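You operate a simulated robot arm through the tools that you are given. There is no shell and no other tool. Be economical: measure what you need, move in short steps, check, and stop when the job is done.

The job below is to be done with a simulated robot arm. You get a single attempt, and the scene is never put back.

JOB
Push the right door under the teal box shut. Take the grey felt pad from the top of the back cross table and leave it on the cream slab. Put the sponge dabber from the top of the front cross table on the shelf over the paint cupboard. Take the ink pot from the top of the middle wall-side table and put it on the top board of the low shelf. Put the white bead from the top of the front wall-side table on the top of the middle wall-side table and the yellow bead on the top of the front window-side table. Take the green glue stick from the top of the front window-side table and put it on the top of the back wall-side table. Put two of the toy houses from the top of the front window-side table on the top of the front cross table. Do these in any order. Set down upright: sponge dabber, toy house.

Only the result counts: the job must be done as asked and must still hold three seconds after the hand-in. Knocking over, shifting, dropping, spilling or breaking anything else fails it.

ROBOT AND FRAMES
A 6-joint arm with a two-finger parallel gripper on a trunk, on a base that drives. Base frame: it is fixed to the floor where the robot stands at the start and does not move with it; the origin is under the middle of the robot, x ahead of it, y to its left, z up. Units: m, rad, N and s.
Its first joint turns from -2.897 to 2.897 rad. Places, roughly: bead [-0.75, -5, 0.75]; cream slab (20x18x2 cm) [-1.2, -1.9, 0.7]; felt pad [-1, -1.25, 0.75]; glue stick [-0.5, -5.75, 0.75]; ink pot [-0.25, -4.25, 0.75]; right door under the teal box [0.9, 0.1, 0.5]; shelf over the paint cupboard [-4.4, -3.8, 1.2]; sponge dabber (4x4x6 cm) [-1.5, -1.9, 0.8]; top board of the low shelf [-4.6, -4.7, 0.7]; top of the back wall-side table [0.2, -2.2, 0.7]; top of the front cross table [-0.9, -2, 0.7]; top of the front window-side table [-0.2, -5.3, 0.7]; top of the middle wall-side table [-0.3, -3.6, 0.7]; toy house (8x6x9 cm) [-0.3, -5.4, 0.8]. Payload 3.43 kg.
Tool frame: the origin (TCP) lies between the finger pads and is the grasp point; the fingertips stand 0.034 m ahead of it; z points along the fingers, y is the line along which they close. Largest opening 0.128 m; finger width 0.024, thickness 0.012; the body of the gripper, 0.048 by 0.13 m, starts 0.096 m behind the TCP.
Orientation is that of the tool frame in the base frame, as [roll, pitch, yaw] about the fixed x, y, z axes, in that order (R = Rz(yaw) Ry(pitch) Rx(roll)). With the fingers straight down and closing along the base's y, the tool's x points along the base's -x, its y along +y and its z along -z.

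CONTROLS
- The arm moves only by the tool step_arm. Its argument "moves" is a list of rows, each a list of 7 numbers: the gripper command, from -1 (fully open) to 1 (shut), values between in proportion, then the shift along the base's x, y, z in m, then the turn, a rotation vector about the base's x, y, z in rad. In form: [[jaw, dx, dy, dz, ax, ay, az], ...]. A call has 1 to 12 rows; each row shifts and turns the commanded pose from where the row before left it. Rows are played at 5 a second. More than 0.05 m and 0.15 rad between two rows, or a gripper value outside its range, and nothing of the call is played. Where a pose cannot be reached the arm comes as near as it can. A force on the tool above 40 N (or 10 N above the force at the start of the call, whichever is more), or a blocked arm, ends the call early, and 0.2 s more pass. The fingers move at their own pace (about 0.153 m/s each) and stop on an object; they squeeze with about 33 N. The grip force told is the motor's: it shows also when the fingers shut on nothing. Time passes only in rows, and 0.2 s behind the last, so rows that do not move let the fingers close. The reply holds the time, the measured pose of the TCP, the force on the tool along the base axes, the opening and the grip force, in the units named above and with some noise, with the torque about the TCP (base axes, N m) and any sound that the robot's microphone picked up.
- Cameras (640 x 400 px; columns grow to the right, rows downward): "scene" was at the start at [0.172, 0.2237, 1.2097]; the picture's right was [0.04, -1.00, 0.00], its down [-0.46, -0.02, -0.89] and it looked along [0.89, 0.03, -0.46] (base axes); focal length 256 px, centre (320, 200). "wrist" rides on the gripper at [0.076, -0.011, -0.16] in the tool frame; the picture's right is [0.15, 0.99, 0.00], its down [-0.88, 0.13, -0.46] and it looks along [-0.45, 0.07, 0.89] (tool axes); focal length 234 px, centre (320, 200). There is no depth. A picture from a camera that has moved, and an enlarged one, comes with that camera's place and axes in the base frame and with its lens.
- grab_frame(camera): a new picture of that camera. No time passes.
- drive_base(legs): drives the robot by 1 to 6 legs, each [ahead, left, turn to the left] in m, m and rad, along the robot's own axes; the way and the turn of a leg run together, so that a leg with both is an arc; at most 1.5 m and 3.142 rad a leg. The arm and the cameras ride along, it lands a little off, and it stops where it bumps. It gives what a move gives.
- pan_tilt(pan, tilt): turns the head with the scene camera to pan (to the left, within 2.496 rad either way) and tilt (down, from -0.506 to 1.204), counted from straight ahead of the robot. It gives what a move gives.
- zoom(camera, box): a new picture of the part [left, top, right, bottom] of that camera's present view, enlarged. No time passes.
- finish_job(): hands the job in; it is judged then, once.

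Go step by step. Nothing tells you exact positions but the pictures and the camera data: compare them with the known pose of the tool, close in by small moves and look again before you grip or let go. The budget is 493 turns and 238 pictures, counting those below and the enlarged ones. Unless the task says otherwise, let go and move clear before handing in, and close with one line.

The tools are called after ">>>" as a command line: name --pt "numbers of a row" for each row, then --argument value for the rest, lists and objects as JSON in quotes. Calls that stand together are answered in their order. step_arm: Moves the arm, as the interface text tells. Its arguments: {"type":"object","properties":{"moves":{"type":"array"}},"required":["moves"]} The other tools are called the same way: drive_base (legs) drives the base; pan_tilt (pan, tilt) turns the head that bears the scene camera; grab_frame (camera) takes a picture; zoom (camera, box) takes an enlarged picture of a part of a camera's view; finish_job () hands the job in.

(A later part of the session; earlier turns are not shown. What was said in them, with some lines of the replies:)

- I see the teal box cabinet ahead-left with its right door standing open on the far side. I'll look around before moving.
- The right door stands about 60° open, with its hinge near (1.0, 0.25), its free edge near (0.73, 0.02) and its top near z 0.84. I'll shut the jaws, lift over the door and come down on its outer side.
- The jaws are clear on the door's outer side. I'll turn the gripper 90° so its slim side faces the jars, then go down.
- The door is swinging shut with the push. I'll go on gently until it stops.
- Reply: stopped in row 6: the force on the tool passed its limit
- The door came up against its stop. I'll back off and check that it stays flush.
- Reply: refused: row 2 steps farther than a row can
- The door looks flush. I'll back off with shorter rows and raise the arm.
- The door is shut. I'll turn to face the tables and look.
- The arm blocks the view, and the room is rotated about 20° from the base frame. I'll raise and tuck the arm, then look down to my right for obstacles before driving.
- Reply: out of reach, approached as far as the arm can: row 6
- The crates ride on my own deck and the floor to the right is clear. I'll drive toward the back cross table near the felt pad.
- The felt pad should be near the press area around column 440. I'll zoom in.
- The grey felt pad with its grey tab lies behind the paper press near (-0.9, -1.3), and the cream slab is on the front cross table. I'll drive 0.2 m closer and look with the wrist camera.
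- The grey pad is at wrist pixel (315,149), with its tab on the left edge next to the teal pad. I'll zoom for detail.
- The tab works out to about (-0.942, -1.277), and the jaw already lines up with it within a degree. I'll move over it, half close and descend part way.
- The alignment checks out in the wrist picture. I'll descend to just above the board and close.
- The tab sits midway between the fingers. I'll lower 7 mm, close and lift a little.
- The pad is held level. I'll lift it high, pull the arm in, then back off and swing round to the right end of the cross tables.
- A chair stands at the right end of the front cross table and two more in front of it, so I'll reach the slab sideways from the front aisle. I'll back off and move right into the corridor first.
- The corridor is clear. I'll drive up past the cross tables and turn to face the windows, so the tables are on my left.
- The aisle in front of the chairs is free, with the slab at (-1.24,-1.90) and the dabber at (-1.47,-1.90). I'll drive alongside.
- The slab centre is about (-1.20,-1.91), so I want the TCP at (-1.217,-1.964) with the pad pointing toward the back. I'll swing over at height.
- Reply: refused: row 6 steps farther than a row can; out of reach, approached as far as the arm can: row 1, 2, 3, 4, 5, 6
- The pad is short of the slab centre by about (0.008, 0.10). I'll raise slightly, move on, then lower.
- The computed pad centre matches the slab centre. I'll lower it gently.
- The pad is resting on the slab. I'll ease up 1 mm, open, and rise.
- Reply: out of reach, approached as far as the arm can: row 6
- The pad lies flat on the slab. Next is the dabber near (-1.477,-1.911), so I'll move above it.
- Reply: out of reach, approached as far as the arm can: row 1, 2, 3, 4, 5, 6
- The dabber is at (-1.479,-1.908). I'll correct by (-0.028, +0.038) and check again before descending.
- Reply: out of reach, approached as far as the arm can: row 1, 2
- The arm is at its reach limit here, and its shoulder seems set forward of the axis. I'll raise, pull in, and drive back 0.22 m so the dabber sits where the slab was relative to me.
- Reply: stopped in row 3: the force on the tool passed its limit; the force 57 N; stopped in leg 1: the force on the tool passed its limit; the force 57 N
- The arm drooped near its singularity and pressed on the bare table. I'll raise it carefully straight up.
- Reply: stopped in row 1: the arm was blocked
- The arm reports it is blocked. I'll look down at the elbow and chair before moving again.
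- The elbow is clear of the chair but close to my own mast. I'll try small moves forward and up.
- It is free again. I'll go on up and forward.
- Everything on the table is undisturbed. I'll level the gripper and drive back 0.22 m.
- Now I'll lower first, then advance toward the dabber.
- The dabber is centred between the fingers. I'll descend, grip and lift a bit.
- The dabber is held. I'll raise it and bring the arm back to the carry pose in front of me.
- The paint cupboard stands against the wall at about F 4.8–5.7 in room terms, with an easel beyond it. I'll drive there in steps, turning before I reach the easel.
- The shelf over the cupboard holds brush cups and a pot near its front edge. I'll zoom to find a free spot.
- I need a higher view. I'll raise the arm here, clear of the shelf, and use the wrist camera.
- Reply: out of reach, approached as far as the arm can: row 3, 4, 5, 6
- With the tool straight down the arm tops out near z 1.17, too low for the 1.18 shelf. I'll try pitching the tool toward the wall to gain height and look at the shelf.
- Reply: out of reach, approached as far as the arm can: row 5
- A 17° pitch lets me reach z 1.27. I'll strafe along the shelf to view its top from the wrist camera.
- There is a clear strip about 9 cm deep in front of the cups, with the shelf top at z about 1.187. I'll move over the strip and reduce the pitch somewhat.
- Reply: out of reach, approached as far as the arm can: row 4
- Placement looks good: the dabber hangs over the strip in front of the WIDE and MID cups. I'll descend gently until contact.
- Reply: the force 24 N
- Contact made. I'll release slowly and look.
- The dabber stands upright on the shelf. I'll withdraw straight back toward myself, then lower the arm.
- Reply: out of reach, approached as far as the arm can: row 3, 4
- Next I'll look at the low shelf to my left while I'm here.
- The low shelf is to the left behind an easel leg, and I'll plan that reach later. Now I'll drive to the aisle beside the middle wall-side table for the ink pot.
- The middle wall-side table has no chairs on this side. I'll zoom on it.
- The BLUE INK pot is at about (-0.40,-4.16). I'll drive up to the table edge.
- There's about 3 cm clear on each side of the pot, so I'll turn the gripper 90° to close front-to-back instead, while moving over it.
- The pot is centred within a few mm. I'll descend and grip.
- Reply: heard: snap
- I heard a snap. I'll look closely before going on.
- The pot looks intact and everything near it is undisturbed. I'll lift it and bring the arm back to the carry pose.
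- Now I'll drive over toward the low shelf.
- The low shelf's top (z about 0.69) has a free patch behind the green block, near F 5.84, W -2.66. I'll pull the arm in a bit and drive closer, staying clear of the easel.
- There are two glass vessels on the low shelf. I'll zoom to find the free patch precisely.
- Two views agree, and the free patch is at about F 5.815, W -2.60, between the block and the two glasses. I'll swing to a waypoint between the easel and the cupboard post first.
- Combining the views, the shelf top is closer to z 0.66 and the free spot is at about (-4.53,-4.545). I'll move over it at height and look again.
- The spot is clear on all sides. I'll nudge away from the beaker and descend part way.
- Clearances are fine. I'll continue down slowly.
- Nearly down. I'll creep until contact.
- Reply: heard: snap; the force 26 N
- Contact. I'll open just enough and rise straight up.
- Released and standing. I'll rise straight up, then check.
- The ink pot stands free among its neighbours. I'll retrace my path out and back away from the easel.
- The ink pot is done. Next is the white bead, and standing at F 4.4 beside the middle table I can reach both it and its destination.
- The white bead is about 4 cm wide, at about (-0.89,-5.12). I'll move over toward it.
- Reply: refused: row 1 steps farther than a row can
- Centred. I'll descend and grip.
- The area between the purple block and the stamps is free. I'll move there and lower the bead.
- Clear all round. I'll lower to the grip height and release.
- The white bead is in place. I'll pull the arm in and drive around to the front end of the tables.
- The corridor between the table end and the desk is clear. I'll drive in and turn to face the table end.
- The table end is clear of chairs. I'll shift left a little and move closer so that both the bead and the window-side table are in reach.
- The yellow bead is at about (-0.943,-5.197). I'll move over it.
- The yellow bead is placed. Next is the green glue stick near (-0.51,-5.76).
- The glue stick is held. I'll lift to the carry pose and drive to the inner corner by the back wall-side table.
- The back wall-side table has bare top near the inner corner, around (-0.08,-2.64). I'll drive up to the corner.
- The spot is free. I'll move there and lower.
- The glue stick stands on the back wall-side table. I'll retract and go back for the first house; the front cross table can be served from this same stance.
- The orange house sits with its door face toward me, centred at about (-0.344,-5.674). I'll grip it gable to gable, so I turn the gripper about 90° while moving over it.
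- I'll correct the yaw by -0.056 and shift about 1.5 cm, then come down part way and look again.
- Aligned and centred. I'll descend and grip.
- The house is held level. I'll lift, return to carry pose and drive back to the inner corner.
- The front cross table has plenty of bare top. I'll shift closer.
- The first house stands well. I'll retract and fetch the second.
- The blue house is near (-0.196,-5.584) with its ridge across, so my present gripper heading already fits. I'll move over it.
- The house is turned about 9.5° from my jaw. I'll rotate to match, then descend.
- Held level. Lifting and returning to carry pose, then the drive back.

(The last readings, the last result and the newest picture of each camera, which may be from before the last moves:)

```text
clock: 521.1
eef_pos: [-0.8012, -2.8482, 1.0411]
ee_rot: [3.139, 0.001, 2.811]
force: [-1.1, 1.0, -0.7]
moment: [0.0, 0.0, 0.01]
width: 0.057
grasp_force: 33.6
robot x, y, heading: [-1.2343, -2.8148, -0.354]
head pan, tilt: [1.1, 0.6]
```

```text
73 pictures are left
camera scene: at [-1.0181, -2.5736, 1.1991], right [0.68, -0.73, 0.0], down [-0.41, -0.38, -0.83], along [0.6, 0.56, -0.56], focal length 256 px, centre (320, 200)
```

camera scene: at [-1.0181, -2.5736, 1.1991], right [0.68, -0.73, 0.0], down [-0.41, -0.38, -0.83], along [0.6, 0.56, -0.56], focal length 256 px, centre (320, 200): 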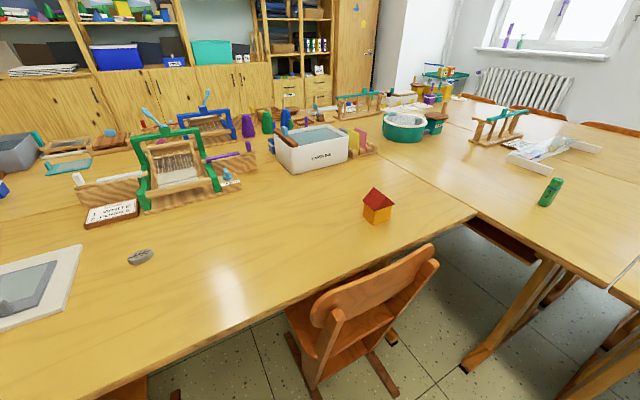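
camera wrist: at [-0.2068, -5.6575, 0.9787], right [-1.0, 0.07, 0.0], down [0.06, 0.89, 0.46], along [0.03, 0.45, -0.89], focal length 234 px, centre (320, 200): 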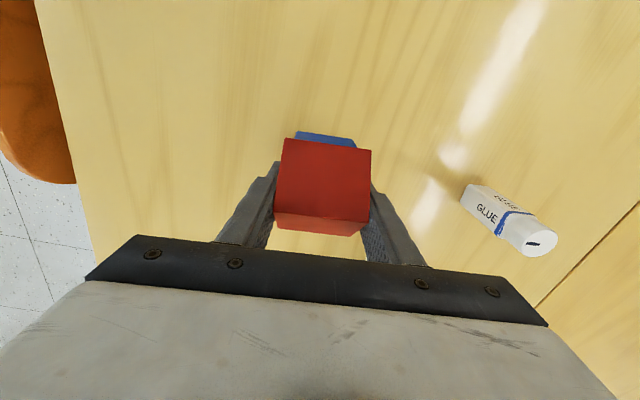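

>>> step_arm --pt "1 0.006 0.047 0 0 0 0" --pt "1 0.006 0.047 0 0 0 0" --pt "1 0.006 0.047 0 0 0 0" --pt "1 0.006 0.047 0 0 0 0" --pt "1 0.006 0.047 -0.012 0 0 0" --pt "1 0.006 0.047 -0.015 0 0 0" --pt "1 0.006 0.047 -0.015 0 0 0" --pt "1 0.006 0.047 -0.015 0 0 0" --pt "1 0.006 0.047 -0.015 0 0 0" --pt "1 0.006 0.047 -0.015 0 0 0" --pt "1 0.006 0.047 -0.015 0 0 0" --pt "1 0.006 0.047 -0.015 0 0 0"

>>> step_arm --pt "1 0.006 0.047 -0.01 0 0 0" --pt "1 0 0.015 -0.035 0 0 0" --pt "1 0 0 -0.035 0 0 0" --pt "1 0 0 -0.015 0 0 0"

>>> grab_frame --camera "wrist"

>>> grab_frame --camera "scene"

```text
clock: 523.8
eef_pos: [-0.7274, -2.286, 0.9255]
ee_rot: [3.139, 0.001, 2.811]
force: [0.2, -0.5, 1.1]
moment: [0.08, -0.02, -0.01]
width: 0.057
grasp_force: 32.8
robot x, y, heading: [-1.2342, -2.8155, -0.351]
head pan, tilt: [1.1, 0.6]
```

```text
clock: 524.8
eef_pos: [-0.7215, -2.2203, 0.8295]
ee_rot: [3.138, -0.001, 2.812]
force: [-0.5, 0.3, -1.3]
moment: [-0.01, -0.01, 0.02]
width: 0.0572
grasp_force: 33.0
robot x, y, heading: [-1.2347, -2.8151, -0.35]
head pan, tilt: [1.1, 0.6]
```

```text
72 pictures are left
camera wrist: at [-0.7965, -2.2067, 0.9901], right [0.18, 0.98, 0.0], down [0.87, -0.16, 0.46], along [0.45, -0.08, -0.89], focal length 234 px, centre (320, 200)
```

wrist: 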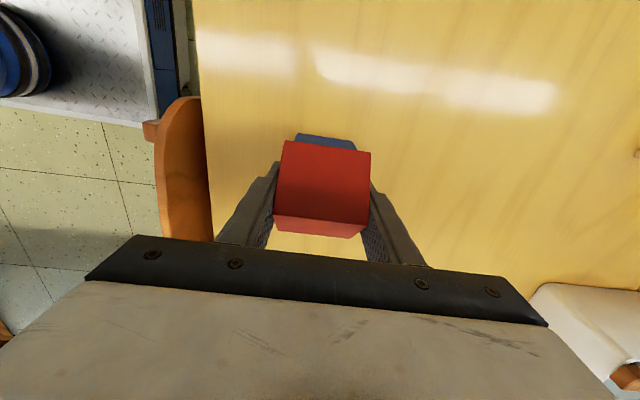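

```text
71 pictures are left
camera scene: at [-1.0182, -2.5733, 1.199], right [0.68, -0.73, 0.0], down [-0.41, -0.38, -0.82], along [0.6, 0.56, -0.57], focal length 256 px, centre (320, 200)
```

scene: 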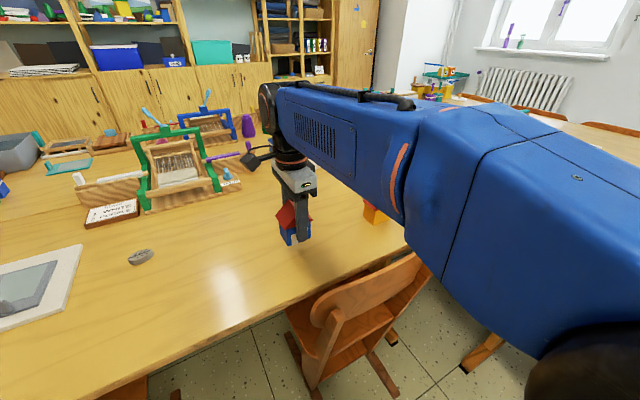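

>>> step_arm --pt "1 0 0 -0.03 0 0 0" --pt "1 0 0 -0.007 0 0 0" --pt "1 0 0 -0.003 0 0 0" --pt "1 0 0 -0.002 0 0 0"

>>> step_arm --pt "0.0 0 0 0 0 0 0" --pt "-0.2 0 0 0 0 0 0" --pt "-0.3 0 0 0.04 0 0 0" --pt "-0.3 0 0 0.05 0 0 0" --pt "-0.3 0 0 0.04 0 0 0"

>>> grab_frame --camera "wrist"

>>> zoom --camera "scene" --box '[220, 140, 460, 290]'

```text
clock: 525.8
eef_pos: [-0.722, -2.2208, 0.7882]
ee_rot: [3.137, 0.001, 2.809]
force: [0.7, -0.1, 4.0]
moment: [-0.14, 0.0, -0.02]
width: 0.0573
grasp_force: 32.7
robot x, y, heading: [-1.2328, -2.8131, -0.353]
head pan, tilt: [1.1, 0.6]
```

```text
clock: 527.0
eef_pos: [-0.7236, -2.2206, 0.9135]
ee_rot: [3.138, -0.001, 2.81]
force: [0.7, -0.4, 0.7]
moment: [-0.04, 0.02, 0.02]
width: 0.0831
grasp_force: 0.0
robot x, y, heading: [-1.2389, -2.8135, -0.351]
head pan, tilt: [1.1, 0.6]
```

```text
70 pictures are left
camera wrist: at [-0.7973, -2.2066, 1.0748], right [0.18, 0.98, 0.0], down [0.88, -0.16, 0.46], along [0.45, -0.08, -0.89], focal length 234 px, centre (320, 200)
```

wrist: 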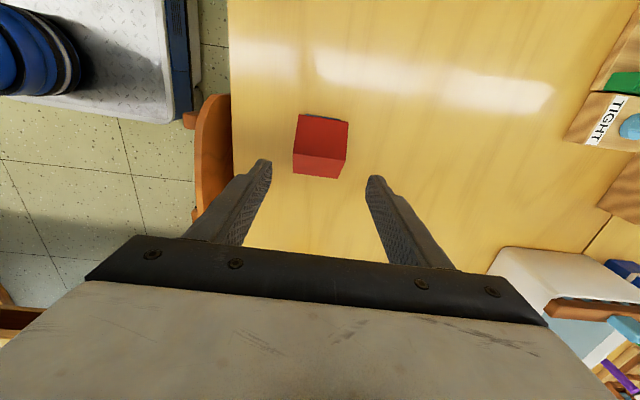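

```text
2.67 times, centred on (340, 215) of scene
camera zoom: at [-1.018, -2.5733, 1.199], right [0.68, -0.73, 0.0], down [-0.41, -0.38, -0.82], along [0.6, 0.56, -0.57], focal length 683 px, centre (267, 160)
```

zoom: 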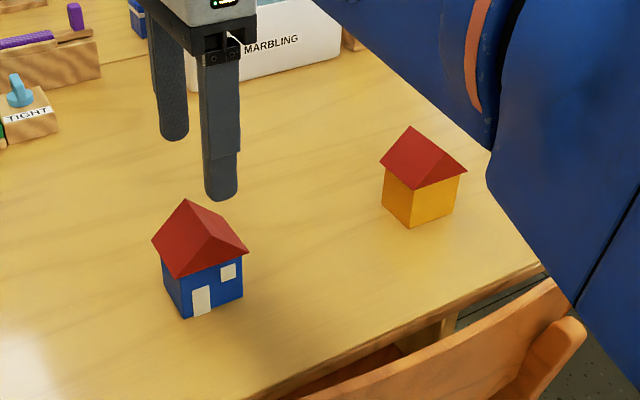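

Both houses stand upright on the front cross table. I'll retract clear and take a last look at the teal-box door.

>>> step_arm --pt "-0.3 0 0 0.04 0 0 0" --pt "-0.3 -0.006 -0.045 0.01 0 0 0" --pt "-0.3 -0.006 -0.045 0.01 0 0 0" --pt "-0.3 -0.006 -0.045 0.01 0 0 0" --pt "-0.3 -0.006 -0.045 0.01 0 0 0" --pt "-0.3 -0.006 -0.045 0.01 0 0 0" --pt "-0.3 -0.006 -0.045 0.01 0 0 0" --pt "-0.3 -0.006 -0.045 0.01 0 0 0" --pt "-0.3 -0.006 -0.045 0 0 0 0" --pt "-0.3 -0.006 -0.045 0 0 0 0" --pt "-0.3 -0.006 -0.045 0 0 0 0" --pt "-0.3 -0.006 -0.045 0 0 0 0"

>>> zoom --camera "scene" --box '[60, 20, 340, 200]'

>>> grab_frame --camera "scene"

```text
clock: 529.5
eef_pos: [-0.792, -2.7144, 1.0254]
ee_rot: [3.14, -0.001, 2.811]
force: [0.1, 0.1, -0.6]
moment: [-0.04, 0.06, -0.02]
width: 0.0831
grasp_force: 0.0
robot x, y, heading: [-1.2355, -2.8106, -0.357]
head pan, tilt: [1.1, 0.6]
```

```text
2.22 times, centred on (200, 110) of scene
camera zoom: at [-1.0181, -2.5731, 1.199], right [0.68, -0.73, 0.0], down [-0.41, -0.39, -0.82], along [0.6, 0.56, -0.57], focal length 569 px, centre (587, 400)
```

zoom: 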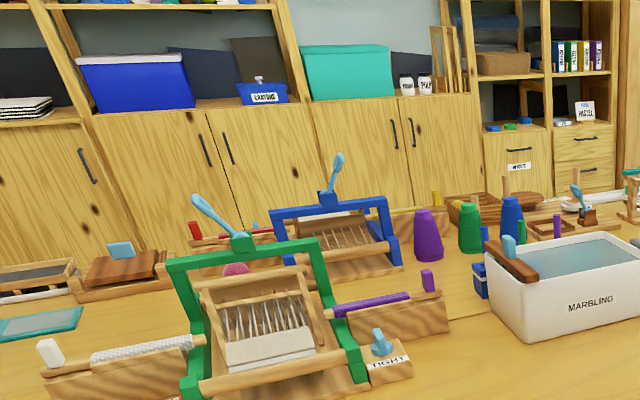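

```text
67 pictures are left
camera scene: at [-1.0181, -2.5731, 1.199], right [0.68, -0.73, 0.0], down [-0.41, -0.39, -0.82], along [0.6, 0.56, -0.57], focal length 256 px, centre (320, 200)
```

scene: 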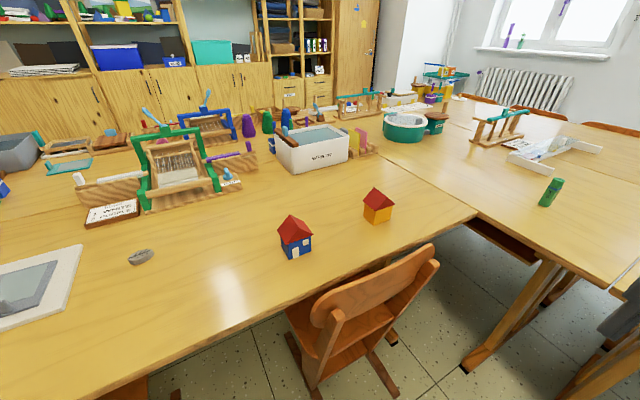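

The teal-box door is shut flush and everything is in place. Handing in now.

>>> finish_job

```text
The job is handed in.
```

All the tasks are done and handed in: the door is shut, and the pad, dabber, ink pot, both beads, glue stick and two houses are each where you asked, with the dabber and houses upright. The microphone picked up a snap when the ink pot was lifted and again when it was set down, but the pot looked intact.
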